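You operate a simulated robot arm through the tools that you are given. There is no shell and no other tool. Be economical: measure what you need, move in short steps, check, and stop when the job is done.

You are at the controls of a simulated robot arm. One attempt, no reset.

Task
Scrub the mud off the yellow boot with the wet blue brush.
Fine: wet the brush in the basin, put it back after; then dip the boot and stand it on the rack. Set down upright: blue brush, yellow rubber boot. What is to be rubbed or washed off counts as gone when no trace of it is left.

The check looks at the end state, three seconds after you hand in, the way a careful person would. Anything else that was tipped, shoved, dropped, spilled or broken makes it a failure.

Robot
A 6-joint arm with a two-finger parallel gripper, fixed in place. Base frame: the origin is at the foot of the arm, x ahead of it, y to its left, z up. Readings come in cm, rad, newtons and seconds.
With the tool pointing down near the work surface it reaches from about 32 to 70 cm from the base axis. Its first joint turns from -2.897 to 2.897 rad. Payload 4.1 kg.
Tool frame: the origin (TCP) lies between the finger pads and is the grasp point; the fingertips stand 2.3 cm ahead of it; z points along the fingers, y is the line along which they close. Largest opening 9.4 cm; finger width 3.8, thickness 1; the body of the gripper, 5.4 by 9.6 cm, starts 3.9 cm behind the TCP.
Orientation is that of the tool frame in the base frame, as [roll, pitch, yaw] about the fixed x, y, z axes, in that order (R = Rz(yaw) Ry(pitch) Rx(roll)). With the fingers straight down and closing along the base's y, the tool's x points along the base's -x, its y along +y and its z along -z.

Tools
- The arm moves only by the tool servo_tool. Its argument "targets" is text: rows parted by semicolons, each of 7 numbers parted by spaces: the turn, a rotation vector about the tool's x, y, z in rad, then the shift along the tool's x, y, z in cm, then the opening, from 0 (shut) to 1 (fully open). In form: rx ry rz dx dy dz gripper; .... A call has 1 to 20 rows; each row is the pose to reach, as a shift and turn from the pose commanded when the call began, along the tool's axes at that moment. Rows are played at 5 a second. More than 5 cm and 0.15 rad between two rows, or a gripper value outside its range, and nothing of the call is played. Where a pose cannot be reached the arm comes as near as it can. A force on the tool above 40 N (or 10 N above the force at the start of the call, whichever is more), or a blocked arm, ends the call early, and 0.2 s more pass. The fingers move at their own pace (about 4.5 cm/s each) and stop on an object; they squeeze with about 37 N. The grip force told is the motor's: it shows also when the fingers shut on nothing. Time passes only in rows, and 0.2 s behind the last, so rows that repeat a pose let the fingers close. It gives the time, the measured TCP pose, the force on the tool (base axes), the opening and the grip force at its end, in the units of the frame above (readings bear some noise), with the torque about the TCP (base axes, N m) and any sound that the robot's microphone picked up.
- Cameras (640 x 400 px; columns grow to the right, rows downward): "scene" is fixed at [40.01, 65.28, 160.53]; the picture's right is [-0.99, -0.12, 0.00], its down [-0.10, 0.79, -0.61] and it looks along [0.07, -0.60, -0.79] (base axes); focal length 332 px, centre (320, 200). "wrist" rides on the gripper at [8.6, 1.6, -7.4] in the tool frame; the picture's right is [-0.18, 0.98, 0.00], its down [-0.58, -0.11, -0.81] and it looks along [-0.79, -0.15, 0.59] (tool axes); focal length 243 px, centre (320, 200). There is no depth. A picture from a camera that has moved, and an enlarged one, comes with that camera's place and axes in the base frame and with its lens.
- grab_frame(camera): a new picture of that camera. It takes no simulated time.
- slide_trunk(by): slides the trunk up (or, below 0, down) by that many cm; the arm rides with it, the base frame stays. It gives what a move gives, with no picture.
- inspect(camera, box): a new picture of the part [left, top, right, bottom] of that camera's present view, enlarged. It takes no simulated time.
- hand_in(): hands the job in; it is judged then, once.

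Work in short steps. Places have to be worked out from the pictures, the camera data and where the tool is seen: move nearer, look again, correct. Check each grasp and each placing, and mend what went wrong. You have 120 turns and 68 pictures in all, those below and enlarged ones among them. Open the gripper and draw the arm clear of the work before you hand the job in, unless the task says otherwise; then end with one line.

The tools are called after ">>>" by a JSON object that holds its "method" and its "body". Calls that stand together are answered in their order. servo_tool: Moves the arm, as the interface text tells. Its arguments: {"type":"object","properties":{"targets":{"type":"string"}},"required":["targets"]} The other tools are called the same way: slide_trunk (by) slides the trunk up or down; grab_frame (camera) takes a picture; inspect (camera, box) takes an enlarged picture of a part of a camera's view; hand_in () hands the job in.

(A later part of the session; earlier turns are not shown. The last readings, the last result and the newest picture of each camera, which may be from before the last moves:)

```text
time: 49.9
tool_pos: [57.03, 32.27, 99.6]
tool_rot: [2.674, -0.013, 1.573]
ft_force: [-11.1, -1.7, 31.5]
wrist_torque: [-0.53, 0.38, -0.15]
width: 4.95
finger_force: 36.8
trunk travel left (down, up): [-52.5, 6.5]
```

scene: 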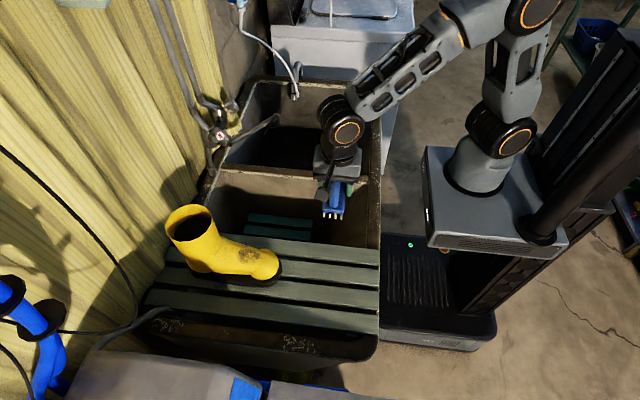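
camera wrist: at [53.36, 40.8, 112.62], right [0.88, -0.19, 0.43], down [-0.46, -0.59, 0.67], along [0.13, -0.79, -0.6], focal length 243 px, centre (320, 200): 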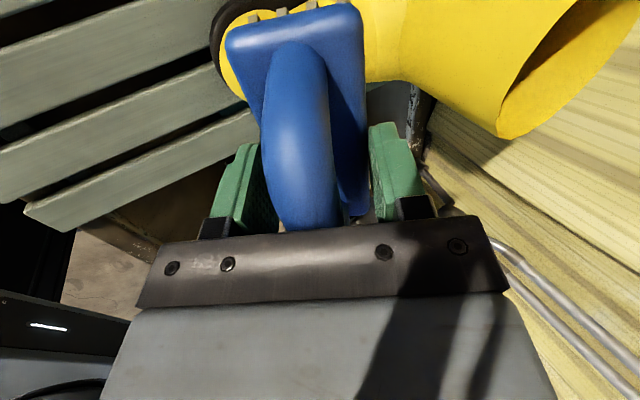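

Contact is made at 12–31 N. I ease back by 0.5 to a light pressure and make strokes across the instep.

>>> {"method": "servo_tool", "body": {"targets": "0 0 0 0 0 -0.5 0;0 0 0 1 0 -0.5 0;0 0 0 2 0 -0.5 0;0 0 0 3 0 -0.5 0;0 0 0 2 0 -0.5 0;0 0 0 1 0 -0.5 0;0 0 0 0 0 -0.5 0;0 0 0 -1 0 -0.5 0;0 0 0 -2 0 -0.5 0;0 0 0 -3 0 -0.5 0;0 0 0 -2 0 -0.5 0;0 0 0 -1 0 -0.5 0;0 0 0 0 0 -0.5 0"}}

>>> {"method": "servo_tool", "body": {"targets": "0 0 0 0 0 -0.1 0;0 0 0 1 0 -0.1 0;0 0 0 2 0 -0.1 0;0 0 0 3 0 -0.1 0;0 0 0 2 0 -0.1 0;0 0 0 0.5 0 -0.1 0;0 0 0 -1 0 -0.1 0;0 0 0 -2 0 -0.1 0;0 0 0 -3 0 -0.1 0;0 0 0 -2 0 -0.1 0;0 0 0 -1 0 -0.1 0;0 0 0 0 0 -0.1 0;0 0 0 0 0 -2 0;0 0 0 0 0 -5 0;0 0 0 0 -4 -6 0;0 0 0 0 -8 -7 0;0 0 0 0 -8 -7 0"}}

>>> {"method": "inspect", "body": {"camera": "scene", "box": [150, 170, 350, 300]}}

```text
time: 52.7
tool_pos: [56.97, 32.32, 99.53]
tool_rot: [2.685, -0.008, 1.572]
ft_force: [-4.3, -5.8, 5.4]
wrist_torque: [-0.54, 0.17, -0.11]
width: 4.91
finger_force: 36.6
trunk travel left (down, up): [-52.5, 6.5]
```

```text
time: 56.3
tool_pos: [46.65, 32.39, 102.3]
tool_rot: [2.682, -0.006, 1.571]
ft_force: [0.4, 0.4, -1.0]
wrist_torque: [0.01, 0.05, 0.01]
width: 4.95
finger_force: 37.3
trunk travel left (down, up): [-52.5, 6.5]
```

```text
3.08 times, centred on (250, 235) of scene
camera zoom: at [40.01, 65.28, 160.53], right [-0.99, -0.12, 0.0], down [-0.1, 0.79, -0.61], along [0.07, -0.6, -0.79], focal length 1020 px, centre (535, 92)
```

zoom: 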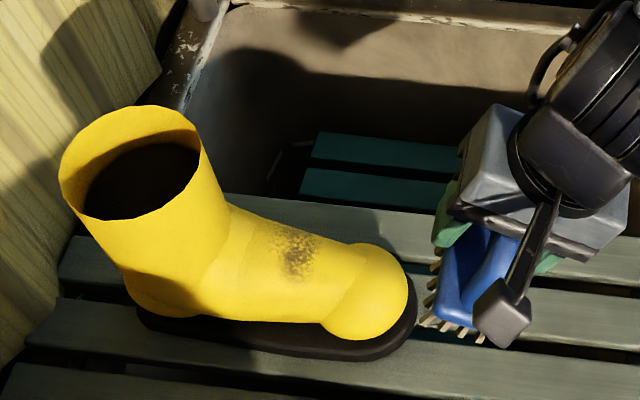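

The wet brush works: the toe-side part is gone and the boot has not moved. The rest sits at about (60.9, 32.5, 95.7). I come back further up the slope, tilted 0.6 rad.

>>> {"method": "servo_tool", "body": {"targets": "-0.05 0 0 0 3 1 0;-0.1 0 0 0 6 2.2 0;-0.15 0 0 0 9.1 3.4 0;-0.15 0 0 0 9.1 3.4 0"}}

>>> {"method": "servo_tool", "body": {"targets": "0 0 0 0 0 1 0;0 0 0 0 0 2 0;0 0 0 0 0 2.5 0;0 0 0 0 0 2.5 0"}}

```text
time: 57.3
tool_pos: [56.4, 32.33, 103.36]
tool_rot: [2.531, -0.009, 1.571]
ft_force: [-0.5, -0.4, -0.7]
wrist_torque: [-0.01, 0.02, 0.02]
width: 4.93
finger_force: 37.2
trunk travel left (down, up): [-52.5, 6.5]
```

```text
time: 58.3
tool_pos: [57.72, 32.18, 101.18]
tool_rot: [2.532, -0.007, 1.571]
ft_force: [-0.3, 0.5, -1.7]
wrist_torque: [0.0, 0.04, 0.0]
width: 4.92
finger_force: 36.7
trunk travel left (down, up): [-52.5, 6.5]
```

>>> {"method": "servo_tool", "body": {"targets": "0 0 0 0 0 0.3 0;0 0 0 0 0 0.5 0;0 0 0 0 0 0.5 0"}}

>>> {"method": "servo_tool", "body": {"targets": "0 0 0 0 0 0.3 0;0 0 0 0 0 0.3 0"}}

```text
time: 59.1
tool_pos: [58.09, 32.25, 100.62]
tool_rot: [2.532, -0.007, 1.571]
ft_force: [-0.1, 1.5, -2.0]
wrist_torque: [-0.02, 0.01, 0.0]
width: 4.95
finger_force: 37.0
trunk travel left (down, up): [-52.5, 6.5]
```

```text
time: 59.7
tool_pos: [58.43, 32.37, 100.4]
tool_rot: [2.533, -0.006, 1.57]
ft_force: [0.4, -0.2, -1.2]
wrist_torque: [0.02, 0.0, -0.01]
width: 4.92
finger_force: 36.6
trunk travel left (down, up): [-52.5, 6.5]
```

Not in contact yet, so I keep going in small steps.

>>> {"method": "servo_tool", "body": {"targets": "0 0 0 0 0 0.3 0;0 0 0 0 0 0.3 0"}}

>>> {"method": "servo_tool", "body": {"targets": "0 0 0 0 0 0.3 0;0 0 0 0 0 0.3 0"}}

```text
time: 60.3
tool_pos: [58.61, 32.32, 100.32]
tool_rot: [2.532, -0.007, 1.572]
ft_force: [0.1, -0.3, -1.7]
wrist_torque: [-0.04, 0.02, -0.01]
width: 4.94
finger_force: 36.9
trunk travel left (down, up): [-52.5, 6.5]
```

```text
time: 60.9
tool_pos: [58.46, 32.29, 100.27]
tool_rot: [2.531, -0.009, 1.57]
ft_force: [-7.9, -1.6, 10.6]
wrist_torque: [-0.63, 0.36, -0.37]
width: 4.93
finger_force: 37.0
trunk travel left (down, up): [-52.5, 6.5]
```

Contact is at about 13 N. I make strokes here with a small slope-wise shift, then clear off and look.

>>> {"method": "servo_tool", "body": {"targets": "0 0 0 1 0 0 0;0 0 0 2 0 0 0;0 0 0 3 0 0 0;0 0 0 2 0 0 0;0 0 0 1 0 0 0;0 0 0 0 0 0 0;0 0 0 -1 0 0 0;0 0 0 -2 0 0 0;0 0 0 -3 0 0 0;0 0 0 -2 -0.5 0 0;0 0 0 -1 -0.5 0 0;0 0 0 0 -0.5 0 0;0 0 0 1 -0.5 0 0;0 0 0 2 -0.5 0 0;0 0 0 1 -0.5 0 0;0 0 0 0 -0.5 0 0;0 0 0 -1 -0.5 0 0;0 0 0 -2 -0.5 0 0;0 0 0 0 0 0 0"}}

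>>> {"method": "servo_tool", "body": {"targets": "0 0 0 0 0 -2 0;0 0 0 0 -1 -5 0;0 0 0 0 -5 -7 0;0 0 0 0 -9 -8 0;0 0 0 0 -9 -8 0"}}

>>> {"method": "inspect", "body": {"camera": "scene", "box": [150, 170, 350, 300]}}

```text
time: 63.2
tool_pos: [58.37, 30.46, 100.13]
tool_rot: [2.524, -0.002, 1.567]
ft_force: [1.9, -8.3, 14.0]
wrist_torque: [-0.23, -0.26, -0.17]
width: 4.9
finger_force: 37.1
trunk travel left (down, up): [-52.5, 6.5]
stopped in row 11: the force on the tool passed its limit at 44 N (the readings are from after the stop); the commanded pose is now the measured one
```

```text
time: 64.4
tool_pos: [47.57, 30.39, 102.42]
tool_rot: [2.537, -0.001, 1.568]
ft_force: [-0.9, 0.5, -1.0]
wrist_torque: [-0.02, 0.02, -0.01]
width: 4.91
finger_force: 36.9
out of reach, approached as far as the arm can: row 4, 5
trunk travel left (down, up): [-52.5, 6.5]
```

```text
3.08 times, centred on (250, 235) of scene
camera zoom: at [40.01, 65.28, 160.53], right [-0.99, -0.12, 0.0], down [-0.1, 0.79, -0.61], along [0.07, -0.6, -0.79], focal length 1020 px, centre (535, 92)
```

zoom: 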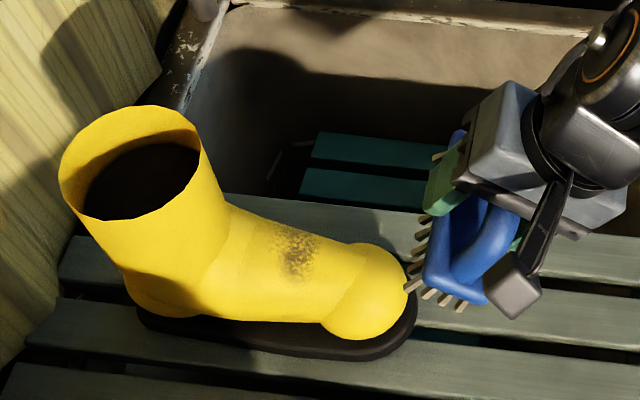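

The remaining mud spans about x 59.5–62.5 and wraps around both sides of the crown, and the slope there is really about 0.46 rad. I set the tilt back to 0.45, and after the crown I will rock the brush around the sides with a light force.

>>> {"method": "servo_tool", "body": {"targets": "0.05 0 0 0.6 2.8 1.7 0;0.1 0 0 1.2 5.6 3.4 0;0.15 0 0 1.9 8.5 5.1 0;0.15 0 0 1.9 8.5 5.1 0"}}

```text
time: 65.4
tool_pos: [57.48, 32.13, 102.99]
tool_rot: [2.682, -0.001, 1.566]
ft_force: [1.1, 0.0, -1.2]
wrist_torque: [-0.05, 0.0, -0.01]
width: 4.93
finger_force: 37.0
trunk travel left (down, up): [-52.5, 6.5]
```

>>> {"method": "servo_tool", "body": {"targets": "0 0 0 0 0 1 0;0 0 0 0 0 1.8 0;0 0 0 0 0 2.3 0;0 0 0 0 0 2.3 0"}}

>>> {"method": "servo_tool", "body": {"targets": "0 0 0 0 0 0.25 0;0 0 0 0 0 0.25 0"}}

```text
time: 66.4
tool_pos: [58.44, 32.23, 101.12]
tool_rot: [2.68, -0.002, 1.566]
ft_force: [-0.2, -0.1, -1.0]
wrist_torque: [-0.01, -0.02, -0.01]
width: 4.92
finger_force: 37.0
trunk travel left (down, up): [-52.5, 6.5]
```

```text
time: 67.0
tool_pos: [58.6, 32.24, 100.83]
tool_rot: [2.68, -0.002, 1.566]
ft_force: [-0.3, 0.6, -1.0]
wrist_torque: [-0.02, 0.01, -0.03]
width: 4.94
finger_force: 36.8
trunk travel left (down, up): [-52.5, 6.5]
```

>>> {"method": "servo_tool", "body": {"targets": "0 0 0 0 0 0.25 0;0 0 0 0 0 0.25 0"}}

>>> {"method": "servo_tool", "body": {"targets": "0 0 0 0 0 0.25 0;0 0 0 0 0 0.25 0"}}

>>> {"method": "servo_tool", "body": {"targets": "0 0 0 0 0 0.2 0;0 0 0 0 0 0.2 0"}}

```text
time: 67.6
tool_pos: [58.68, 32.3, 100.6]
tool_rot: [2.679, -0.001, 1.566]
ft_force: [0.8, -0.2, -1.3]
wrist_torque: [-0.01, 0.01, 0.02]
width: 4.91
finger_force: 37.0
trunk travel left (down, up): [-52.5, 6.5]
```

```text
time: 68.2
tool_pos: [58.76, 32.17, 100.38]
tool_rot: [2.681, 0.0, 1.567]
ft_force: [0.3, -0.2, -1.8]
wrist_torque: [0.0, 0.02, 0.01]
width: 4.97
finger_force: 36.8
trunk travel left (down, up): [-52.5, 6.5]
```

```text
time: 68.8
tool_pos: [58.79, 32.26, 100.23]
tool_rot: [2.68, -0.001, 1.565]
ft_force: [-0.1, 0.3, -0.5]
wrist_torque: [0.05, 0.11, 0.04]
width: 4.96
finger_force: 37.3
trunk travel left (down, up): [-52.5, 6.5]
```

Contact is just beginning. I press 0.25 more and rock towards the -y face and back.

>>> {"method": "servo_tool", "body": {"targets": "0 0 0 0 0 0.25 0;0 0.12 0 -1.16 0 0.3 0;0 0.24 0 -2.3 0 0.5 0;0 0.36 0 -3.4 0 0.8 0;0 0.48 0 -4.5 0 1.3 0;0 0.36 0 -3.4 0 0.8 0;0 0.24 0 -2.3 0 0.5 0;0 0.12 0 -1.16 0 0.3 0;0 0 0 0 0 0.25 0"}}

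>>> {"method": "servo_tool", "body": {"targets": "0 -0.12 0 1.16 0 0.05 0;0 -0.24 0 2.3 0 0.25 0;0 -0.36 0 3.4 0 0.55 0;0 -0.48 0 4.5 0 1.05 0;0 -0.36 0 3.4 0 0.55 0;0 -0.24 0 2.3 0 0.25 0;0 -0.12 0 1.16 0 0.05 0;0 0 0 0 0 0 0"}}

```text
time: 69.6
tool_pos: [58.92, 30.86, 100.83]
tool_rot: [2.661, -0.17, 1.653]
ft_force: [-10.3, 2.1, 20.7]
wrist_torque: [-0.62, 0.57, -0.35]
width: 4.93
finger_force: 37.1
trunk travel left (down, up): [-52.5, 6.5]
stopped in row 3: the force on the tool passed its limit at 49 N (the readings are from after the stop); the commanded pose is now the measured one
```

```text
time: 71.5
tool_pos: [59.01, 30.84, 100.96]
tool_rot: [2.658, -0.174, 1.655]
ft_force: [-7.6, 3.0, 18.4]
wrist_torque: [-0.56, 0.42, -0.23]
width: 4.97
finger_force: 37.4
trunk travel left (down, up): [-52.5, 6.5]
stopped in row 8: the force on the tool passed its limit at 42 N (the readings are from after the stop); the commanded pose is now the measured one
```

The force ran up on the roll, so the top is flatter than a 4 cm radius. I back off and look at the effect.

>>> {"method": "servo_tool", "body": {"targets": "0 0 0 0 0 -2 0;0 -0.1 0 0 -1 -5 0;0 -0.17 0 0 -5 -6.5 0;0 -0.17 0 0 -8.5 -7 0;0 -0.17 0 0 -8.5 -7 0"}}

>>> {"method": "inspect", "body": {"camera": "scene", "box": [150, 170, 350, 300]}}

```text
time: 72.7
tool_pos: [48.47, 29.25, 102.91]
tool_rot: [2.673, -0.016, 1.572]
ft_force: [0.5, 0.0, -2.2]
wrist_torque: [0.02, 0.03, -0.03]
width: 4.94
finger_force: 37.4
trunk travel left (down, up): [-52.5, 6.5]
```

```text
3.08 times, centred on (250, 235) of scene
camera zoom: at [40.01, 65.28, 160.53], right [-0.99, -0.12, 0.0], down [-0.1, 0.79, -0.61], along [0.07, -0.6, -0.79], focal length 1020 px, centre (535, 92)
```

zoom: 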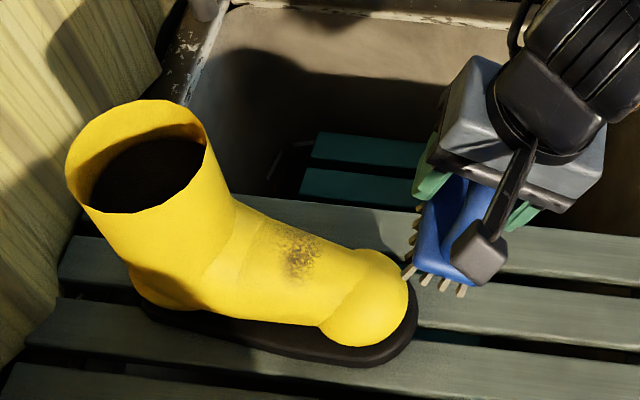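

The torques show that only the brush's toe-side edge has been touching, so the slope is nearer 0.3 rad. I re-approach at 0.3 rad, centred on x 61, for flat contact.

>>> {"method": "servo_tool", "body": {"targets": "0.05 0 0 1 2.9 1.2 0;0.1 0 0 2 5.8 2.5 0;0.17 0.016 0 3 8.8 5.2 0;0.17 0.016 0 3 8.8 5.2 0"}}

>>> {"method": "servo_tool", "body": {"targets": "0 0 0 0 0 1 0;0 0 0 0 0 1.5 0;0 0 0 0 0 1.5 0"}}

>>> {"method": "servo_tool", "body": {"targets": "0 0 0 0 0 0.25 0;0 0 0 0 0 0.25 0"}}

>>> {"method": "servo_tool", "body": {"targets": "0 0 0 0 0 0.25 0;0 0 0 0 0 0.25 0"}}

```text
time: 73.7
tool_pos: [58.92, 32.32, 102.1]
tool_rot: [2.844, -0.032, 1.58]
ft_force: [-0.2, 0.0, -1.5]
wrist_torque: [-0.01, 0.05, 0.0]
width: 4.94
finger_force: 37.5
trunk travel left (down, up): [-52.5, 6.5]
```

```text
time: 74.5
tool_pos: [59.23, 32.38, 100.66]
tool_rot: [2.84, -0.033, 1.579]
ft_force: [-0.9, 0.3, -1.1]
wrist_torque: [-0.01, 0.0, -0.04]
width: 4.95
finger_force: 36.8
trunk travel left (down, up): [-52.5, 6.5]
```

```text
time: 75.1
tool_pos: [59.34, 32.31, 100.56]
tool_rot: [2.842, -0.033, 1.578]
ft_force: [0.4, -0.6, -0.7]
wrist_torque: [0.02, 0.01, -0.01]
width: 4.95
finger_force: 37.4
trunk travel left (down, up): [-52.5, 6.5]
```

```text
time: 75.7
tool_pos: [59.39, 32.51, 100.23]
tool_rot: [2.842, -0.035, 1.579]
ft_force: [-0.2, -0.3, -1.0]
wrist_torque: [0.02, -0.03, 0.02]
width: 4.93
finger_force: 36.7
trunk travel left (down, up): [-52.5, 6.5]
```

>>> {"method": "servo_tool", "body": {"targets": "0 0.033 0 0 0 0.2 0;0 0.033 0 0 0 0.2 0"}}

>>> {"method": "servo_tool", "body": {"targets": "0 0 0 0 0 0.2 0;0 0 0 0 0 0.2 0"}}

>>> {"method": "servo_tool", "body": {"targets": "0 0 0 0 0 0.2 0;0 0 0 0 0 0.2 0"}}

```text
time: 76.3
tool_pos: [59.36, 32.25, 100.41]
tool_rot: [2.839, -0.067, 1.589]
ft_force: [-3.0, -6.2, 16.1]
wrist_torque: [-0.97, 0.19, -0.27]
width: 4.91
finger_force: 36.9
trunk travel left (down, up): [-52.5, 6.5]
```

```text
time: 76.9
tool_pos: [59.24, 32.37, 100.4]
tool_rot: [2.834, -0.067, 1.588]
ft_force: [-4.6, -7.6, 26.3]
wrist_torque: [-1.62, 0.3, -0.35]
width: 4.93
finger_force: 37.3
trunk travel left (down, up): [-52.5, 6.5]
```

```text
time: 77.5
tool_pos: [59.3, 32.36, 100.15]
tool_rot: [2.832, -0.069, 1.59]
ft_force: [-5.2, -5.5, 37.5]
wrist_torque: [-1.97, 0.36, -0.31]
width: 4.93
finger_force: 36.9
trunk travel left (down, up): [-52.5, 6.5]
```

The torques still indicate the toe-side edge, at its -y corner, and my small roll correction went the wrong way. I lift off, remove the roll, flatten the tilt to 0.15 and touch again.

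>>> {"method": "servo_tool", "body": {"targets": "0 0 0 0 0 -1 0;0.08 -0.035 0 0 0 -2.2 0;0.15 -0.067 0 0 0.8 -2.2 0;0.15 -0.067 0 0 0.8 -2.2 0"}}

>>> {"method": "servo_tool", "body": {"targets": "0 0 0 0 0 0.5 0;0 0 0 0 0 1 0;0 0 0 0 0 1 0"}}

>>> {"method": "servo_tool", "body": {"targets": "0 0 0 0 0 0.25 0;0 0 0 0 0 0.25 0"}}

>>> {"method": "servo_tool", "body": {"targets": "0 0 0 0 0 0.25 0;0 0 0 0 0 0.25 0"}}

```text
time: 78.5
tool_pos: [59.66, 32.37, 102.03]
tool_rot: [2.994, 0.001, 1.572]
ft_force: [-0.3, 1.0, -1.9]
wrist_torque: [0.01, 0.02, 0.0]
width: 4.95
finger_force: 37.1
trunk travel left (down, up): [-52.5, 6.5]
```

```text
time: 79.3
tool_pos: [59.7, 32.36, 101.05]
tool_rot: [2.991, 0.001, 1.572]
ft_force: [0.5, 0.2, -1.4]
wrist_torque: [0.01, -0.02, -0.01]
width: 4.93
finger_force: 36.8
trunk travel left (down, up): [-52.5, 6.5]
```

```text
time: 79.9
tool_pos: [59.85, 32.28, 100.69]
tool_rot: [2.992, 0.002, 1.572]
ft_force: [1.2, -0.1, -0.9]
wrist_torque: [-0.01, -0.01, -0.02]
width: 4.96
finger_force: 37.1
trunk travel left (down, up): [-52.5, 6.5]
```

```text
time: 80.5
tool_pos: [59.87, 32.39, 100.5]
tool_rot: [2.992, -0.001, 1.573]
ft_force: [-0.6, -0.2, -1.3]
wrist_torque: [0.0, 0.0, 0.0]
width: 4.93
finger_force: 37.1
trunk travel left (down, up): [-52.5, 6.5]
```

>>> {"method": "servo_tool", "body": {"targets": "0 0 0 0 0 0.2 0;0 0 0 0 0 0.2 0"}}

>>> {"method": "servo_tool", "body": {"targets": "0 0 0 0 0 0.15 0;0 0 0 0 0 0.15 0"}}

```text
time: 81.1
tool_pos: [59.88, 32.44, 100.44]
tool_rot: [2.989, -0.001, 1.576]
ft_force: [-0.4, 2.1, 5.1]
wrist_torque: [-0.22, -0.22, 0.05]
width: 4.94
finger_force: 36.7
trunk travel left (down, up): [-52.5, 6.5]
```

```text
time: 81.7
tool_pos: [59.92, 32.26, 100.41]
tool_rot: [2.988, 0.0, 1.572]
ft_force: [-0.7, 1.2, 13.3]
wrist_torque: [-0.57, -0.39, 0.01]
width: 4.92
finger_force: 37.0
trunk travel left (down, up): [-52.5, 6.5]
```

The contact now reads at the brush's -y end, which suggests the brush may have tipped in the grip or the boot sits off-centre. I take a wrist picture and a scene picture.

>>> {"method": "grab_frame", "body": {"camera": "wrist"}}

>>> {"method": "inspect", "body": {"camera": "scene", "box": [170, 180, 330, 290]}}

```text
26 pictures are left
camera wrist: at [60.3, 40.98, 108.08], right [0.97, -0.18, 0.15], down [-0.23, -0.58, 0.78], along [-0.05, -0.79, -0.61], focal length 243 px, centre (320, 200)
```

wrist: 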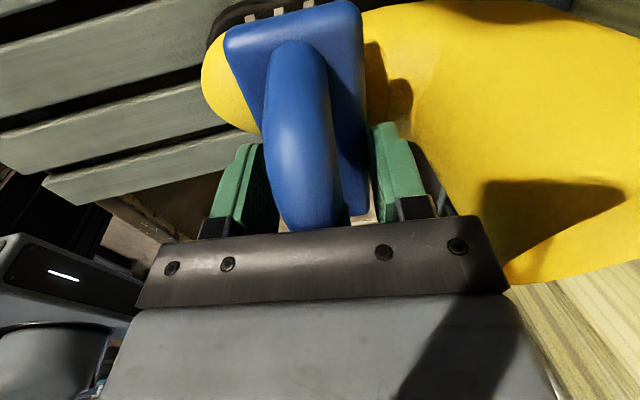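

```text
3.64 times, centred on (250, 235) of scene
camera zoom: at [40.01, 65.28, 160.53], right [-0.99, -0.12, 0.0], down [-0.1, 0.79, -0.61], along [0.07, -0.6, -0.79], focal length 1206 px, centre (574, 73)
```

zoom: 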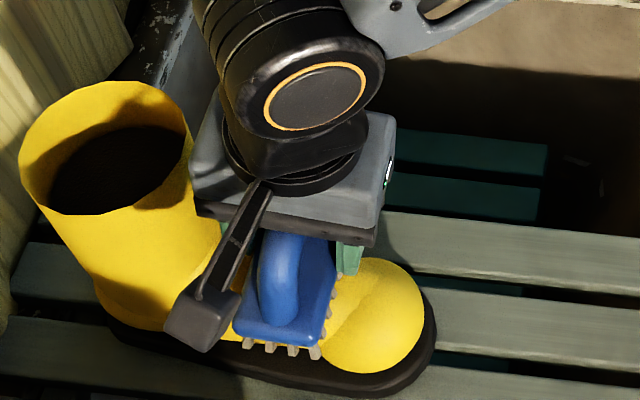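

The brush sits well in the grip; with flat contact its corner meets the ankle flare at x 63. I choose a middle tilt of 0.23 with a slight roll of -0.06 to lie flush on the patch, then touch again.

>>> {"method": "servo_tool", "body": {"targets": "0 0 0 0 -0.2 -1 0;-0.08 -0.06 0 0 -0.5 -1 0;-0.08 -0.06 0 0 -0.5 -0.5 0;-0.08 -0.06 0 0 -0.5 -0.2 0;-0.08 -0.06 0 0 -0.5 -0.2 0"}}

>>> {"method": "servo_tool", "body": {"targets": "0 0 0 0 0 0.2 0;0 0 0 0 0 0.2 0"}}

>>> {"method": "servo_tool", "body": {"targets": "0 0 0 0 0 0.2 0;0 0 0 0 0 0.2 0"}}

```text
time: 82.9
tool_pos: [59.31, 32.32, 100.32]
tool_rot: [2.912, 0.06, 1.563]
ft_force: [-0.4, -0.1, -0.7]
wrist_torque: [0.0, 0.03, -0.02]
width: 4.98
finger_force: 36.9
trunk travel left (down, up): [-52.5, 6.5]
```

```text
time: 83.5
tool_pos: [59.29, 32.33, 100.27]
tool_rot: [2.908, 0.059, 1.562]
ft_force: [-2.8, -0.5, 6.2]
wrist_torque: [0.36, -0.17, 0.11]
width: 4.94
finger_force: 36.8
trunk travel left (down, up): [-52.5, 6.5]
```

```text
time: 84.1
tool_pos: [59.24, 32.23, 100.33]
tool_rot: [2.905, 0.057, 1.563]
ft_force: [-3.9, 1.8, 17.7]
wrist_torque: [0.89, -0.47, 0.21]
width: 4.92
finger_force: 37.1
trunk travel left (down, up): [-52.5, 6.5]
```

The contact flipped to the other end and edge, so flush lies at about tilt 0.27 and roll -0.03. I set that and scrub with moderate pressure.

>>> {"method": "servo_tool", "body": {"targets": "0 0 0 0 0 -0.5 0;-0.04 0.03 0 0 0 -0.5 0;-0.04 0.03 0 0 0 -0.1 0;-0.04 0.03 0 0 0 0.1 0;-0.04 0.03 0 0 0 0.1 0"}}

>>> {"method": "servo_tool", "body": {"targets": "0 0 0 1 0 0 0;0 0 0 2 0 0 0;0 0 0 1 0 0 0;0 0 0 0 0 0 0;0 0 0 -1 0 0 0;0 0 0 -2 0 0 0;0 0 0 -1 0 0 0;0 0 0 0 0 0 0;0 0 0 1 0 0 0;0 0 0 2 0 0 0;0 0 0 1 0 0 0;0 0 0 0 0 0 0;0 0 0 -1 0 0 0;0 0 0 -2 0 0 0;0 0 0 -1 0 0 0;0 0 0 0 0 0 0"}}

```text
time: 85.3
tool_pos: [59.29, 32.29, 99.99]
tool_rot: [2.869, 0.029, 1.57]
ft_force: [-4.0, -1.1, 6.7]
wrist_torque: [0.33, -0.06, 0.13]
width: 4.92
finger_force: 37.3
trunk travel left (down, up): [-52.5, 6.5]
```

```text
time: 88.7
tool_pos: [59.46, 31.96, 100.0]
tool_rot: [2.868, 0.031, 1.566]
ft_force: [0.9, -13.3, 18.0]
wrist_torque: [-0.73, -0.08, -0.18]
width: 4.95
finger_force: 37.5
trunk travel left (down, up): [-52.5, 6.5]
```

The strokes ran cleanly at about 20 N. I back off and look.

>>> {"method": "servo_tool", "body": {"targets": "0 0 0 0 0 -2 0;0 0 0 0 -1 -4.5 0;0 0 0 0 -5 -5.5 0;0 0 0 0 -9 -6 0;0 0 0 0 -11 -6 0;0 0 0 0 -11 -6 0"}}

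>>> {"method": "inspect", "body": {"camera": "scene", "box": [170, 180, 330, 290]}}

```text
time: 90.1
tool_pos: [47.44, 32.47, 102.71]
tool_rot: [2.871, 0.03, 1.57]
ft_force: [-0.3, -0.4, -2.0]
wrist_torque: [0.02, 0.01, 0.03]
width: 4.94
finger_force: 36.8
trunk travel left (down, up): [-52.5, 6.5]
```

```text
3.64 times, centred on (250, 235) of scene
camera zoom: at [40.01, 65.28, 160.53], right [-0.99, -0.12, 0.0], down [-0.1, 0.79, -0.61], along [0.07, -0.6, -0.79], focal length 1206 px, centre (574, 73)
```

zoom: 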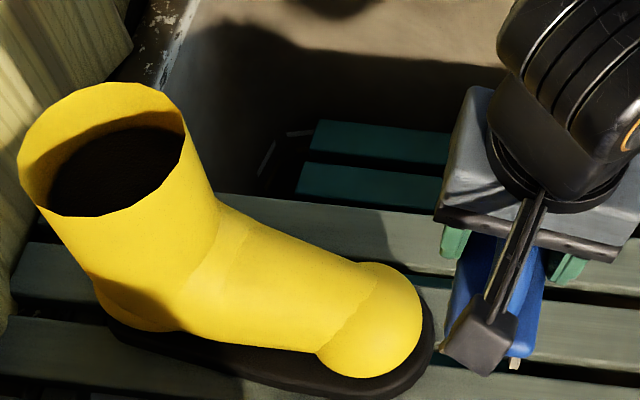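

The mud is gone in this view. To check the boot's far (-y) side I level the tool and turn it to the initial viewing pose, still holding the brush.

>>> {"method": "servo_tool", "body": {"targets": "0.1 0.01 0 0 -1 -2 0;0.2 0.02 0 0 -2 -4 0;0.271 0.03 0 0 -4 -7 0;0.271 0.03 0 0 -4 -7 0"}}

>>> {"method": "servo_tool", "body": {"targets": "0 0 -0.143 -1 -0.3 0 0;0 0 -0.286 -2 -0.6 0 0;0 0 -0.428 -3 -0.9 0 0;0 0 -0.571 -4 -1.2 0 0;0 0 -0.714 -5 -1.5 0 0;0 0 -0.857 -6.5 -1.8 0 0;0 0 -1 -8 -2.1 0 0;0 0 -1.142 -9.5 -2.4 0 0;0 0 -1.285 -11 -2.7 0 0;0 0 -1.428 -12.5 -2.7 0 0;0 0 -1.571 -14 -2.7 0 0;0 0 -1.571 -14 -2.7 0 0"}}

>>> {"method": "grab_frame", "body": {"camera": "wrist"}}

```text
time: 91.1
tool_pos: [41.59, 32.71, 108.27]
tool_rot: [-3.139, 0.0, 1.572]
ft_force: [-0.2, -0.5, -0.6]
wrist_torque: [0.0, -0.01, -0.01]
width: 4.94
finger_force: 37.1
trunk travel left (down, up): [-52.5, 6.5]
```

```text
time: 93.7
tool_pos: [38.86, 18.59, 108.46]
tool_rot: [-3.141, -0.002, -3.136]
ft_force: [0.4, 0.5, -1.5]
wrist_torque: [-0.02, -0.02, -0.01]
width: 4.95
finger_force: 37.2
trunk travel left (down, up): [-52.5, 6.5]
```

```text
23 pictures are left
camera wrist: at [30.29, 20.16, 115.89], right [0.18, 0.98, 0.0], down [0.58, -0.11, 0.81], along [0.79, -0.15, -0.59], focal length 243 px, centre (320, 200)
```

wrist: 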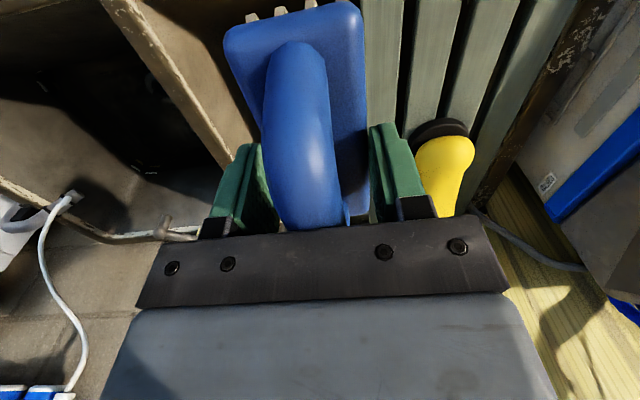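

>>> {"method": "inspect", "body": {"camera": "wrist", "box": [390, 100, 510, 220]}}

```text
3.33 times, centred on (450, 160) of wrist
camera zoom: at [30.29, 20.16, 115.89], right [0.18, 0.98, 0.0], down [0.58, -0.11, 0.81], along [0.79, -0.15, -0.59], focal length 809 px, centre (-113, 333)
```

zoom: 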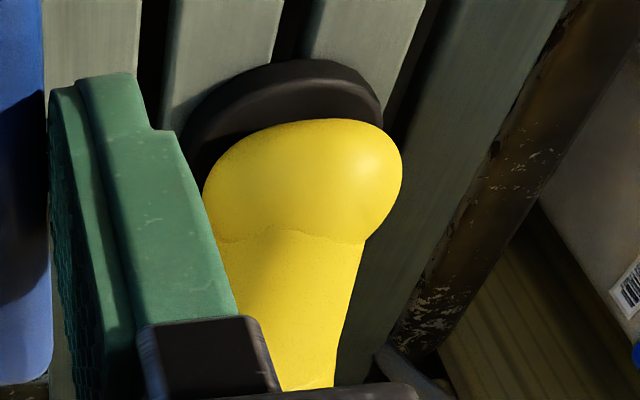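

The far side looks clean too. I turn back and bring the brush above its home at (39.45, 32.5).

>>> {"method": "servo_tool", "body": {"targets": "0 0 0.143 -0.1 1.3 0 0;0 0 0.286 -0.1 2.6 0 0;0 0 0.428 -0.2 3.9 0 0;0 0 0.571 -0.2 5.2 0 0;0 0 0.714 -0.3 6.5 0 0;0 0 0.857 -0.4 7.8 0 0;0 0 1 -0.4 9.1 0 0;0 0 1.142 -0.5 10.4 0 0;0 0 1.285 -0.5 11.7 0 0;0 0 1.428 -0.6 13 0 0;0 0 1.566 -0.6 13.9 0 0;0 0 1.566 -0.6 13.9 4 0;0 0 1.566 -0.6 13.9 8 0;0 0 1.566 -0.6 13.9 12 0;0 0 1.566 -0.6 13.9 14.5 0;0 0 1.566 -0.6 13.9 15.5 0;0 0 1.566 -0.6 13.9 15.5 0"}}

```text
time: 97.3
tool_pos: [39.58, 32.69, 92.91]
tool_rot: [-3.14, 0.001, 1.577]
ft_force: [0.5, 0.4, -1.5]
wrist_torque: [0.0, -0.01, 0.03]
width: 4.95
finger_force: 37.3
trunk travel left (down, up): [-52.5, 6.5]
```

>>> {"method": "servo_tool", "body": {"targets": "0 0 0 0 0 0.3 0;0 0 0 0 0 0.6 0;0 0 0 0 0 0.6 0"}}

>>> {"method": "servo_tool", "body": {"targets": "0 0 0 0 0 0.2 0;0 0 0 0 0 0.2 0"}}

>>> {"method": "servo_tool", "body": {"targets": "0 0 0 0 0 0.15 0;0 0 0 0 0 0.15 0"}}

```text
time: 98.1
tool_pos: [39.35, 32.42, 92.35]
tool_rot: [-3.14, 0.002, 1.579]
ft_force: [0.5, -0.1, -2.2]
wrist_torque: [-0.01, -0.01, 0.01]
width: 4.94
finger_force: 36.8
trunk travel left (down, up): [-52.5, 6.5]
```

```text
time: 98.7
tool_pos: [39.48, 32.55, 92.09]
tool_rot: [-3.14, 0.001, 1.577]
ft_force: [-0.7, -0.2, -1.4]
wrist_torque: [0.02, 0.01, 0.0]
width: 4.91
finger_force: 37.3
trunk travel left (down, up): [-52.5, 6.5]
```

```text
time: 99.3
tool_pos: [39.42, 32.5, 92.09]
tool_rot: [3.141, 0.0, 1.577]
ft_force: [-1.2, 0.3, 3.5]
wrist_torque: [0.38, -0.12, 0.02]
width: 4.93
finger_force: 37.2
trunk travel left (down, up): [-52.5, 6.5]
```

The brush touches the board. I open the fingers and lift straight up to check it.

>>> {"method": "servo_tool", "body": {"targets": "0 0 0 0 0 0.1 0;0 0 0 0 0 0.1 0.5;0 0 0 0 0 0 0.7;0 0 0 0 0 0 1;0 0 0 0 0 0 1;0 0 0 0 0 0 1;0 0 0 0 0 -2 1;0 0 0 0 0 -5 1;0 0 0 0 0 -9 1;0 0 0 0 0 -13 1;0 0 0 0 0 -17 1;0 0 0 0 0 -20 1;0 0 0 0 0 -20 1"}}

>>> {"method": "grab_frame", "body": {"camera": "wrist"}}

>>> {"method": "grab_frame", "body": {"camera": "scene"}}

```text
time: 102.1
tool_pos: [39.56, 32.42, 112.19]
tool_rot: [-3.141, 0.001, 1.576]
ft_force: [-0.3, 0.9, -0.1]
wrist_torque: [-0.01, 0.0, 0.02]
width: 9.41
finger_force: 0.0
trunk travel left (down, up): [-52.5, 6.5]
```

```text
21 pictures are left
camera wrist: at [41.16, 41.12, 119.5], right [0.98, -0.18, 0.0], down [-0.1, -0.58, 0.81], along [-0.14, -0.79, -0.59], focal length 243 px, centre (320, 200)
```

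wrist: 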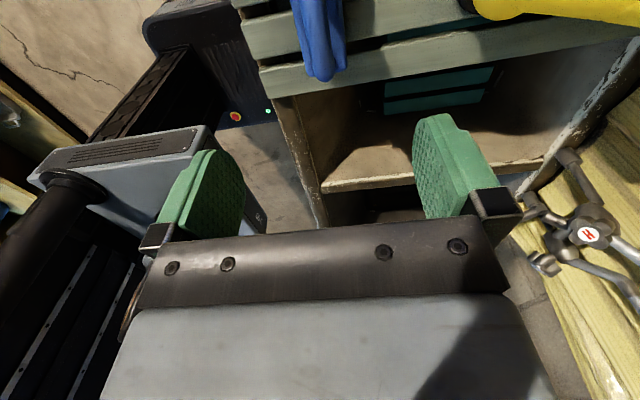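

```text
20 pictures are left
```

scene: 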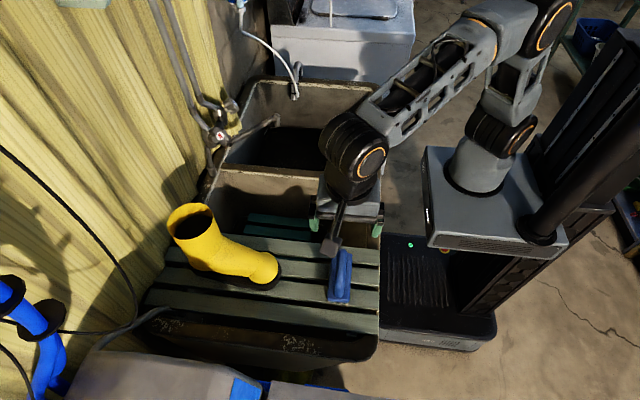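

The brush is back and upright. Before moving the boot I need to know what the near basin's rack stands in, so I look into that basin from a low, grazing view along +x.

>>> {"method": "servo_tool", "body": {"targets": "0 0 -0.143 -1.9 1.3 0 1;0 0 -0.286 -3.8 2.6 0 1;0 0 -0.428 -5.7 3.9 0 1;0 0 -0.571 -7.6 5.2 0 1;0 0 -0.714 -9.5 6.5 0 1;0 0 -0.857 -11.4 7.8 0 1;0 0 -1 -13.3 9.1 2 1;0 0 -1.142 -15.2 10.4 4 1;0 0 -1.285 -17.1 11.7 6 1;0 0 -1.428 -19 13 9 1;0 0 -1.571 -20.4 14.4 12 1;0 0 -1.571 -20.4 14.4 16 1;0 0 -1.571 -20.4 14.4 20 1;0 0 -1.571 -20.4 14.4 24 1;0 0 -1.571 -20.4 14.4 28 1;0 0 -1.571 -20.4 14.4 32 1;0 0 -1.571 -20.4 14.4 32 1"}}

>>> {"method": "grab_frame", "body": {"camera": "wrist"}}

```text
time: 105.7
tool_pos: [53.99, 12.05, 79.96]
tool_rot: [-3.142, -0.001, -3.135]
ft_force: [-0.3, -0.3, -0.6]
wrist_torque: [-0.03, -0.01, 0.02]
width: 9.38
finger_force: 0.1
trunk travel left (down, up): [-52.5, 6.5]
```

```text
19 pictures are left
camera wrist: at [45.48, 13.68, 87.41], right [0.18, 0.98, 0.0], down [0.58, -0.1, 0.81], along [0.79, -0.14, -0.59], focal length 243 px, centre (320, 200)
```

wrist: 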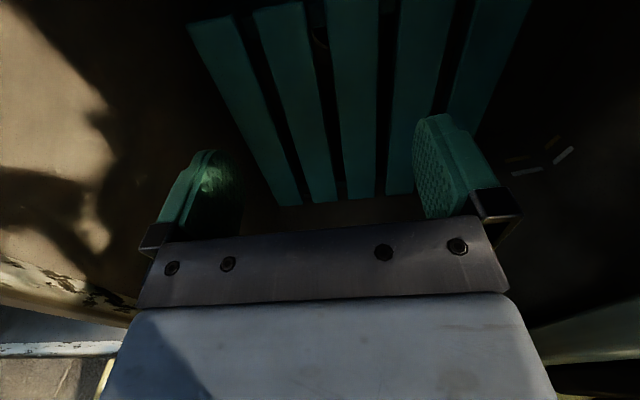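

The corner marks are mirrored in this basin as well, and the teal rack's top triangulates to z ≈ 69 with x 49.6–71.6 and y from 4.4, clear of the water. It is sized for the boot and stands open, so I take it as the rack. I plan to grip the boot by the front rim of the shaft, close to its balance point; first I rise and go above it.

>>> {"method": "servo_tool", "body": {"targets": "0 0 0 0 0 -4.5 1;0 0 0 0 0 -9 1;0 0 0 0 0 -13.5 1;0 0 0 0 0 -18 1;0 0 0 0 0 -22.5 1;0 0 0 0 0 -27 1;0 0 0 0 0 -31.5 1;0 0 0 0 0 -34 1;0 0 0.15 0 0 -34 1;0 0 0.3 0 0 -34 1;0 0 0.45 0 0 -34 1;0 0 0.6 0 0 -34 1;0 0 0.75 0 0 -34 1;0 0 0.9 0 0 -34 1;0 0 1.05 0 0 -34 1;0 0 1.2 0 0 -34 1;0 0 1.35 0 0 -34 1;0 0 1.5 0 0 -34 1;0 0 1.566 0 0 -34 1;0 0 1.566 0 0 -34 1"}}

>>> {"method": "servo_tool", "body": {"targets": "0 0 0 3.5 2 0 1;0 0 0 7 4 0 1;0 0 0 10.5 6 0 1;0 0 0 14 8 0 1;0 0 0 17.5 10 0 1;0 0 0 19.5 11.3 0 1;0 0 0 19.5 11.3 0 1"}}

>>> {"method": "grab_frame", "body": {"camera": "wrist"}}

```text
time: 109.9
tool_pos: [54.06, 12.33, 114.06]
tool_rot: [-3.14, 0.002, 1.583]
ft_force: [0.7, -0.3, 0.4]
wrist_torque: [0.0, 0.0, 0.01]
width: 9.42
finger_force: 0.0
trunk travel left (down, up): [-52.5, 6.5]
```

```text
time: 111.5
tool_pos: [60.52, 29.29, 112.35]
tool_rot: [-3.141, 0.002, 1.582]
ft_force: [-1.3, 1.0, 0.0]
wrist_torque: [0.02, -0.02, 0.0]
width: 9.4
finger_force: 0.1
out of reach, approached as far as the arm can: row 4, 5, 6, 7
trunk travel left (down, up): [-52.5, 6.5]
```

```text
18 pictures are left
camera wrist: at [62.11, 37.89, 119.87], right [0.98, -0.17, 0.0], down [-0.1, -0.58, 0.81], along [-0.14, -0.79, -0.59], focal length 243 px, centre (320, 200)
```

wrist: 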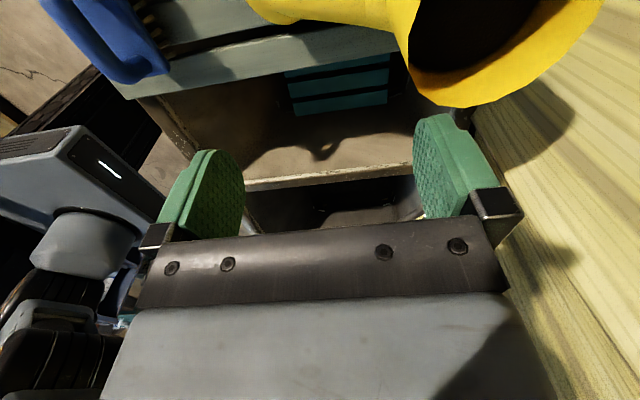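

A vertical tool cannot reach the shaft at this height. I slide the trunk up and will tilt the tool 0.4 rad about the closing axis, fingers towards +y, which keeps the pads parallel to the front wall. First I back off a little so the arm isn't at its limit.

>>> {"method": "servo_tool", "body": {"targets": "0 0 0 -4 -4 0 1;0 0 0 -6 -6 0 1;0 0 0 -6 -6 0 1"}}

>>> {"method": "slide_trunk", "body": {"by": 6}}

```text
refused: row 1 steps farther than a row can; nothing moved
```

```text
time: 112.5
tool_pos: [60.53, 29.17, 118.39]
tool_rot: [-3.138, 0.001, 1.583]
ft_force: [-1.5, 0.3, 0.1]
wrist_torque: [0.01, -0.02, 0.03]
width: 9.41
finger_force: 0.1
trunk travel left (down, up): [-58.5, 0.5]
```

>>> {"method": "servo_tool", "body": {"targets": "0 0.1 0 0 0 1 1;0 0.2 0 0 0 3 1;0 0.3 0 0 0 5 1;0 0.4 0 0 0 7 1;0 0.4 0 0 0 7 1"}}

>>> {"method": "grab_frame", "body": {"camera": "wrist"}}

```text
time: 113.7
tool_pos: [60.62, 29.23, 111.32]
tool_rot: [-3.141, -0.399, 1.584]
ft_force: [0.9, 0.1, -0.6]
wrist_torque: [-0.01, 0.01, 0.0]
width: 9.38
finger_force: 0.0
trunk travel left (down, up): [-58.5, 0.5]
```

```text
17 pictures are left
camera wrist: at [62.22, 34.4, 121.63], right [0.98, -0.16, -0.07], down [-0.1, -0.85, 0.52], along [-0.14, -0.5, -0.85], focal length 243 px, centre (320, 200)
```

wrist: 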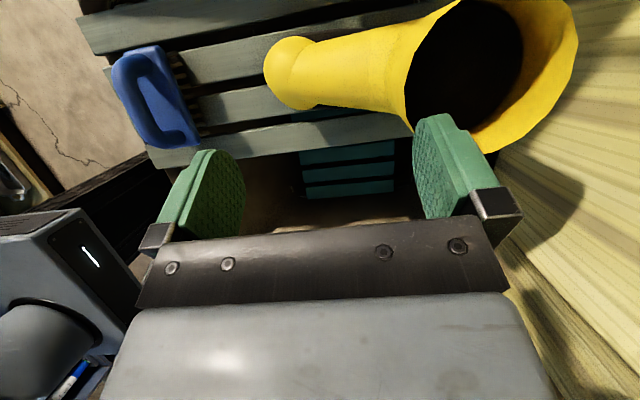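

The instep looks clean from this side too. The shaft's rim triangulates to a centre of (69.3, 32.5), z ≈ 107, with its front wall near x 65.2. I place the fingers just above that wall, turned 0.11 to align with the boot.

>>> {"method": "servo_tool", "body": {"targets": "-0.02 0 0.05 1.2 2.4 0.9 0.8;-0.043 0 0.101 2.4 4.7 1.8 0.7;-0.043 0 0.101 2.4 4.7 1.8 0.7"}}

>>> {"method": "grab_frame", "body": {"camera": "wrist"}}

>>> {"method": "inspect", "body": {"camera": "scene", "box": [140, 170, 320, 290]}}

```text
time: 114.5
tool_pos: [65.16, 32.21, 110.79]
tool_rot: [-3.139, -0.397, 1.472]
ft_force: [-0.3, 0.8, 0.9]
wrist_torque: [0.02, 0.02, 0.04]
width: 6.57
finger_force: 0.0
trunk travel left (down, up): [-58.5, 0.5]
```

```text
16 pictures are left
camera wrist: at [67.34, 37.1, 120.94], right [0.96, -0.27, -0.07], down [-0.19, -0.83, 0.52], along [-0.2, -0.48, -0.85], focal length 243 px, centre (320, 200)
```

wrist: 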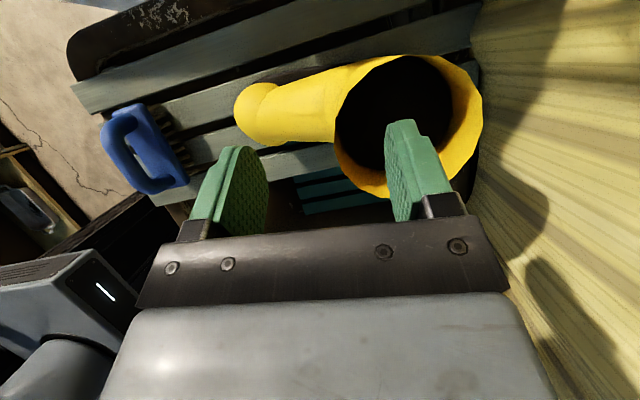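

```text
3.33 times, centred on (230, 230) of scene
camera zoom: at [40.01, 65.28, 160.53], right [-0.99, -0.12, 0.0], down [-0.1, 0.79, -0.61], along [0.07, -0.6, -0.79], focal length 1105 px, centre (620, 100)
```

zoom: 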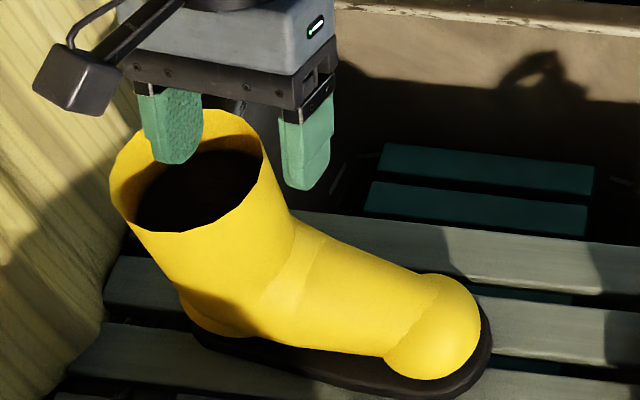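

Both fingers straddle the front wall. Refined, the wall is near (65.9, 33.2). I descend straight about 5 cm so the rim ends 1.5 cm above the TCP.

>>> {"method": "servo_tool", "body": {"targets": "0 0 0 0 0.7 0.3 0.7;0 0 0 -0.3 0.7 1.6 0.7;0 0 0 -0.6 0.7 3 0.7;0 0 0 -0.9 0.7 4.2 0.7;0 0 0 -1.1 0.7 5.2 0.7;0 0 0 -1.1 0.7 5.2 0.7"}}

>>> {"method": "grab_frame", "body": {"camera": "wrist"}}

```text
time: 115.9
tool_pos: [66.0, 33.01, 105.32]
tool_rot: [-3.141, -0.4, 1.473]
ft_force: [0.6, -0.3, -0.6]
wrist_torque: [0.0, -0.01, -0.01]
width: 6.59
finger_force: 0.0
trunk travel left (down, up): [-58.5, 0.5]
```

```text
14 pictures are left
camera wrist: at [68.13, 38.06, 115.69], right [0.96, -0.26, -0.07], down [-0.19, -0.83, 0.52], along [-0.2, -0.48, -0.85], focal length 243 px, centre (320, 200)
```

wrist: 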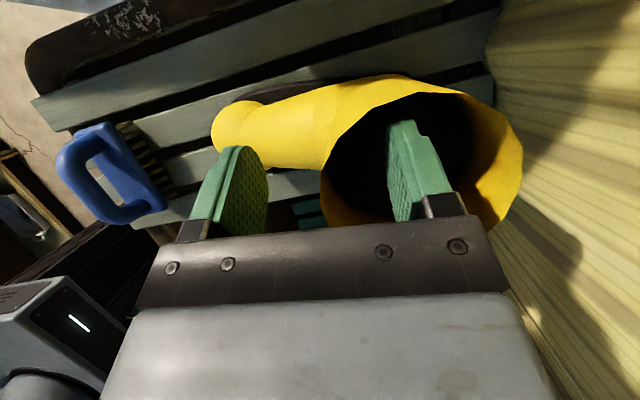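

The front wall sits exactly between the fingers. I go 1 cm deeper and close.

>>> {"method": "servo_tool", "body": {"targets": "0 0 0 -0.2 0 0.46 0.7;0 0 0 -0.4 0 0.92 0.7;0 0 0 -0.4 0 0.92 0.5;0 0 0 -0.4 0 0.92 0.3;0 0 0 -0.4 0 0.92 0;0 0 0 -0.4 0 0.92 0;0 0 0 -0.4 0 0.92 0;0 0 0 -0.4 0 0.92 0;0 0 0 -0.4 0 0.92 0;0 0 0 -0.4 0 0.92 0"}}

```text
time: 118.1
tool_pos: [66.05, 32.98, 104.43]
tool_rot: [-3.139, -0.4, 1.472]
ft_force: [1.1, -2.3, -0.2]
wrist_torque: [-0.38, -0.34, -0.2]
width: 1.11
finger_force: 37.8
trunk travel left (down, up): [-58.5, 0.5]
```

The wall is gripped at width 1.11. I lift 4 cm straight up slowly and check how it hangs.

>>> {"method": "servo_tool", "body": {"targets": "0 0 0 0.15 0 -0.37 0;0 0 0 0.39 0 -0.92 0;0 0 0 0.78 0 -1.84 0;0 0 0 1.17 0 -2.76 0;0 0 0 1.56 0 -3.68 0;0 0 0 1.56 0 -3.68 0"}}

>>> {"method": "inspect", "body": {"camera": "scene", "box": [140, 150, 340, 290]}}

```text
time: 119.5
tool_pos: [65.81, 33.01, 108.32]
tool_rot: [-3.139, -0.398, 1.472]
ft_force: [0.7, -0.7, -3.6]
wrist_torque: [0.0, -0.01, 0.03]
width: 1.08
finger_force: 37.0
out of reach, approached as far as the arm can: row 5
trunk travel left (down, up): [-58.5, 0.5]
```

```text
2.86 times, centred on (240, 220) of scene
camera zoom: at [40.01, 65.28, 160.53], right [-0.99, -0.12, 0.0], down [-0.1, 0.79, -0.61], along [0.07, -0.6, -0.79], focal length 947 px, centre (549, 143)
```

zoom: 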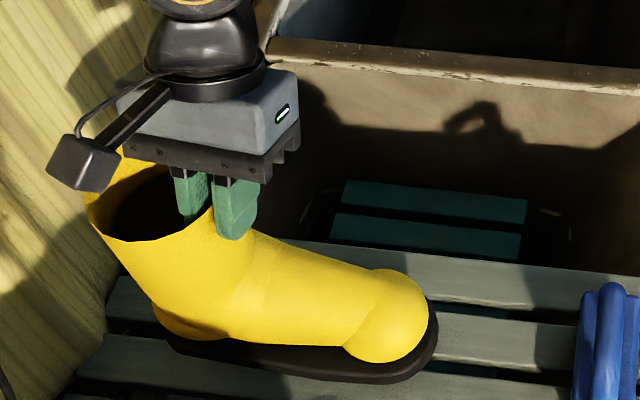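

The boot hangs level and weighs little. With this grip its sole is 18.1 cm below the TCP. I carry it over the near basin, rising, clear of the brush.

>>> {"method": "servo_tool", "body": {"targets": "0 0 0 -1.3 -0.1 -0.9 0;0 0 0 -3.8 -0.4 -2.5 0;0 0 0 -6.7 -0.6 -4.4 0;0 0 0 -9.6 -0.9 -6.4 0;0 0 0 -12.5 -1.2 -8.3 0;0 0 0 -15.4 -1.4 -10.2 0;0 0 0 -17.2 -1.6 -11.4 0;0 0 0 -18.1 -1.7 -12 0;0 0 0 -18.1 -1.7 -12 0"}}

>>> {"method": "servo_tool", "body": {"targets": "-0.0518 0 0.1228 0 0 0 0;-0.1036 0 0.2456 0 0 0 0;-0.1554 0 0.3684 0 0 0 0;-0.2072 0 0.4912 0 0 0 0;-0.259 0 0.614 0 0 0 0;-0.311 0 0.737 0 0 0 0;-0.311 0 0.737 0 0 0 0"}}

```text
time: 121.5
tool_pos: [62.25, 11.95, 112.54]
tool_rot: [-3.139, -0.4, 1.474]
ft_force: [0.1, -0.1, -3.2]
wrist_torque: [0.0, 0.03, 0.0]
width: 1.0
finger_force: 36.3
trunk travel left (down, up): [-58.5, 0.5]
```

```text
time: 123.1
tool_pos: [62.23, 12.01, 112.52]
tool_rot: [-3.141, -0.399, 0.671]
ft_force: [0.7, 0.1, -0.4]
wrist_torque: [0.02, 0.04, 0.03]
width: 0.98
finger_force: 36.9
trunk travel left (down, up): [-58.5, 0.5]
```

The vertical force reading dropped, so I check that the boot is still held.

>>> {"method": "grab_frame", "body": {"camera": "scene"}}

```text
12 pictures are left
```

scene: 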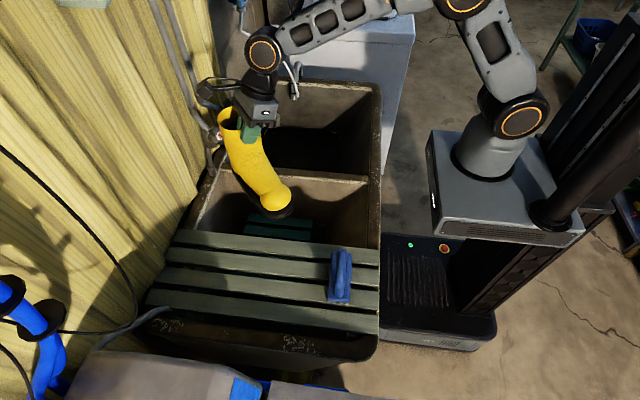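

The boot is still held. I carry it to the far basin along x 50, keeping clear of the spout, then out to (60, -26).

>>> {"method": "servo_tool", "body": {"targets": "0 0 0 -2 -0.9 -1.6 0;0 0 0 -4.9 -2.2 -4 0;0 0 0 -7.8 -3.5 -6.4 0;0 0 0 -9.7 -4.4 -7.9 0;0 0 0 -11.2 -2.3 -8.5 0;0 0 0 -13.5 0.8 -9.5 0;0 0 0 -15.9 4 -10.5 0;0 0 0 -18.2 7.2 -11.5 0;0 0 0 -20.5 10.4 -12.5 0;0 0 0 -22.8 13.6 -13.4 0;0 0 0 -25.1 16.8 -14.4 0;0 0 0 -27.4 20 -15.4 0;0 0 0 -29.1 22.2 -16.1 0;0 0 0 -26.8 24.2 -15.1 0;0 0 0 -24.3 26.3 -14.1 0;0 0 0 -22.6 27.7 -13.4 0;0 0 0 -21.9 28.4 -13.05 0;0 0 0 -21.9 28.4 -13.05 0"}}

>>> {"method": "inspect", "body": {"camera": "scene", "box": [180, 40, 400, 240]}}

```text
time: 126.9
tool_pos: [60.17, -25.88, 116.04]
tool_rot: [-3.14, -0.398, 0.672]
ft_force: [0.0, -1.1, -3.9]
wrist_torque: [0.0, 0.02, 0.01]
width: 0.95
finger_force: 36.7
trunk travel left (down, up): [-58.5, 0.5]
```

```text
2.00 times, centred on (290, 140) of scene
camera zoom: at [40.01, 65.28, 160.53], right [-0.99, -0.12, 0.0], down [-0.1, 0.79, -0.61], along [0.07, -0.6, -0.79], focal length 663 px, centre (380, 320)
```

zoom: 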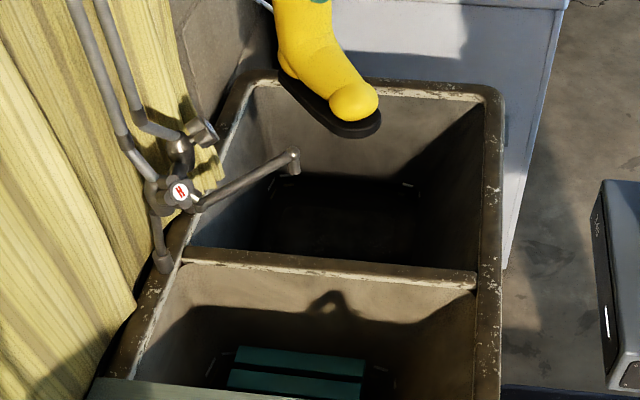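

The boot hangs level and clear of the spout. I lower it to just above the water, sole at about z 62.

>>> {"method": "servo_tool", "body": {"targets": "0 0 0 -0.8 0 1.8 0;0 0 0 -2.1 0 5 0;0 0 0 -3.6 0 8.6 0;0 0 0 -5.1 0 12.1 0;0 0 0 -6.6 0 15.7 0;0 0 0 -8.1 0 19.2 0;0 0 0 -9.6 0 22.8 0;0 0 0 -11.1 0 26.3 0;0 0 0 -12.5 0 29.6 0;0 0 0 -13.5 0 32 0;0 0 0 -14 0 33.2 0;0 0 0 -14 0 33.2 0"}}

>>> {"method": "inspect", "body": {"camera": "scene", "box": [180, 40, 400, 240]}}

```text
time: 129.5
tool_pos: [60.05, -25.82, 79.86]
tool_rot: [-3.141, -0.398, 0.672]
ft_force: [-0.5, -0.5, -3.6]
wrist_torque: [-0.02, -0.01, 0.01]
width: 0.93
finger_force: 36.8
trunk travel left (down, up): [-58.5, 0.5]
```

```text
2.00 times, centred on (290, 140) of scene
camera zoom: at [40.01, 65.28, 160.53], right [-0.99, -0.12, 0.0], down [-0.1, 0.79, -0.61], along [0.07, -0.6, -0.79], focal length 663 px, centre (380, 320)
```

zoom: 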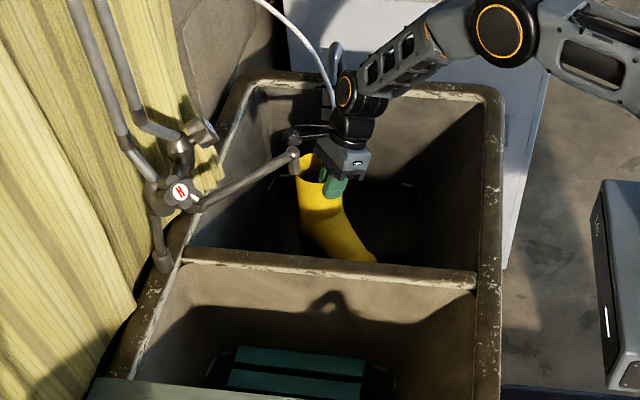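

All clear. I dip a further 7 cm into the water, hold, and bob once.

>>> {"method": "servo_tool", "body": {"targets": "0 0 0 -0.8 0 1.8 0;0 0 0 -1.6 0 3.7 0;0 0 0 -2.3 0 5.5 0;0 0 0 -2.7 0 6.45 0;0 0 0 -2.7 0 6.45 0;0 0 0 -2.7 0 6.45 0;0 0 0 -2.7 0 6.45 0;0 0 0 -2.7 0 6.45 0"}}

>>> {"method": "inspect", "body": {"camera": "scene", "box": [240, 90, 360, 180]}}

```text
time: 130.2
tool_pos: [60.56, -26.46, 76.63]
tool_rot: [3.122, -0.407, 0.678]
ft_force: [-3.8, -0.9, 18.6]
wrist_torque: [-0.4, 1.71, 0.04]
width: 0.91
finger_force: 36.7
trunk travel left (down, up): [-58.5, 0.5]
stopped in row 3: the force on the tool passed its limit at 54 N (the readings are from after the stop); the commanded pose is now the measured one
```

```text
4.44 times, centred on (300, 135) of scene
camera zoom: at [40.01, 65.28, 160.53], right [-0.99, -0.12, 0.0], down [-0.1, 0.79, -0.61], along [0.07, -0.6, -0.79], focal length 1473 px, centre (409, 489)
```

zoom: 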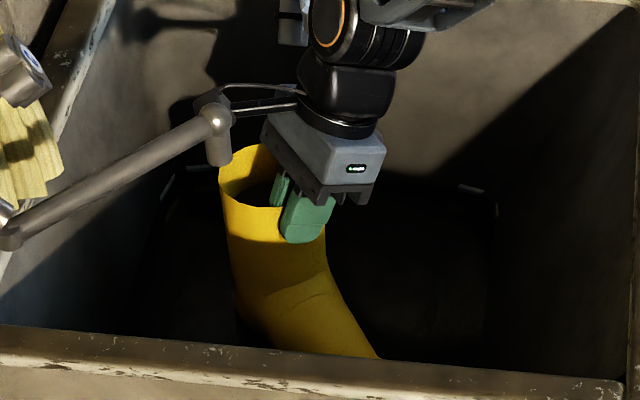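

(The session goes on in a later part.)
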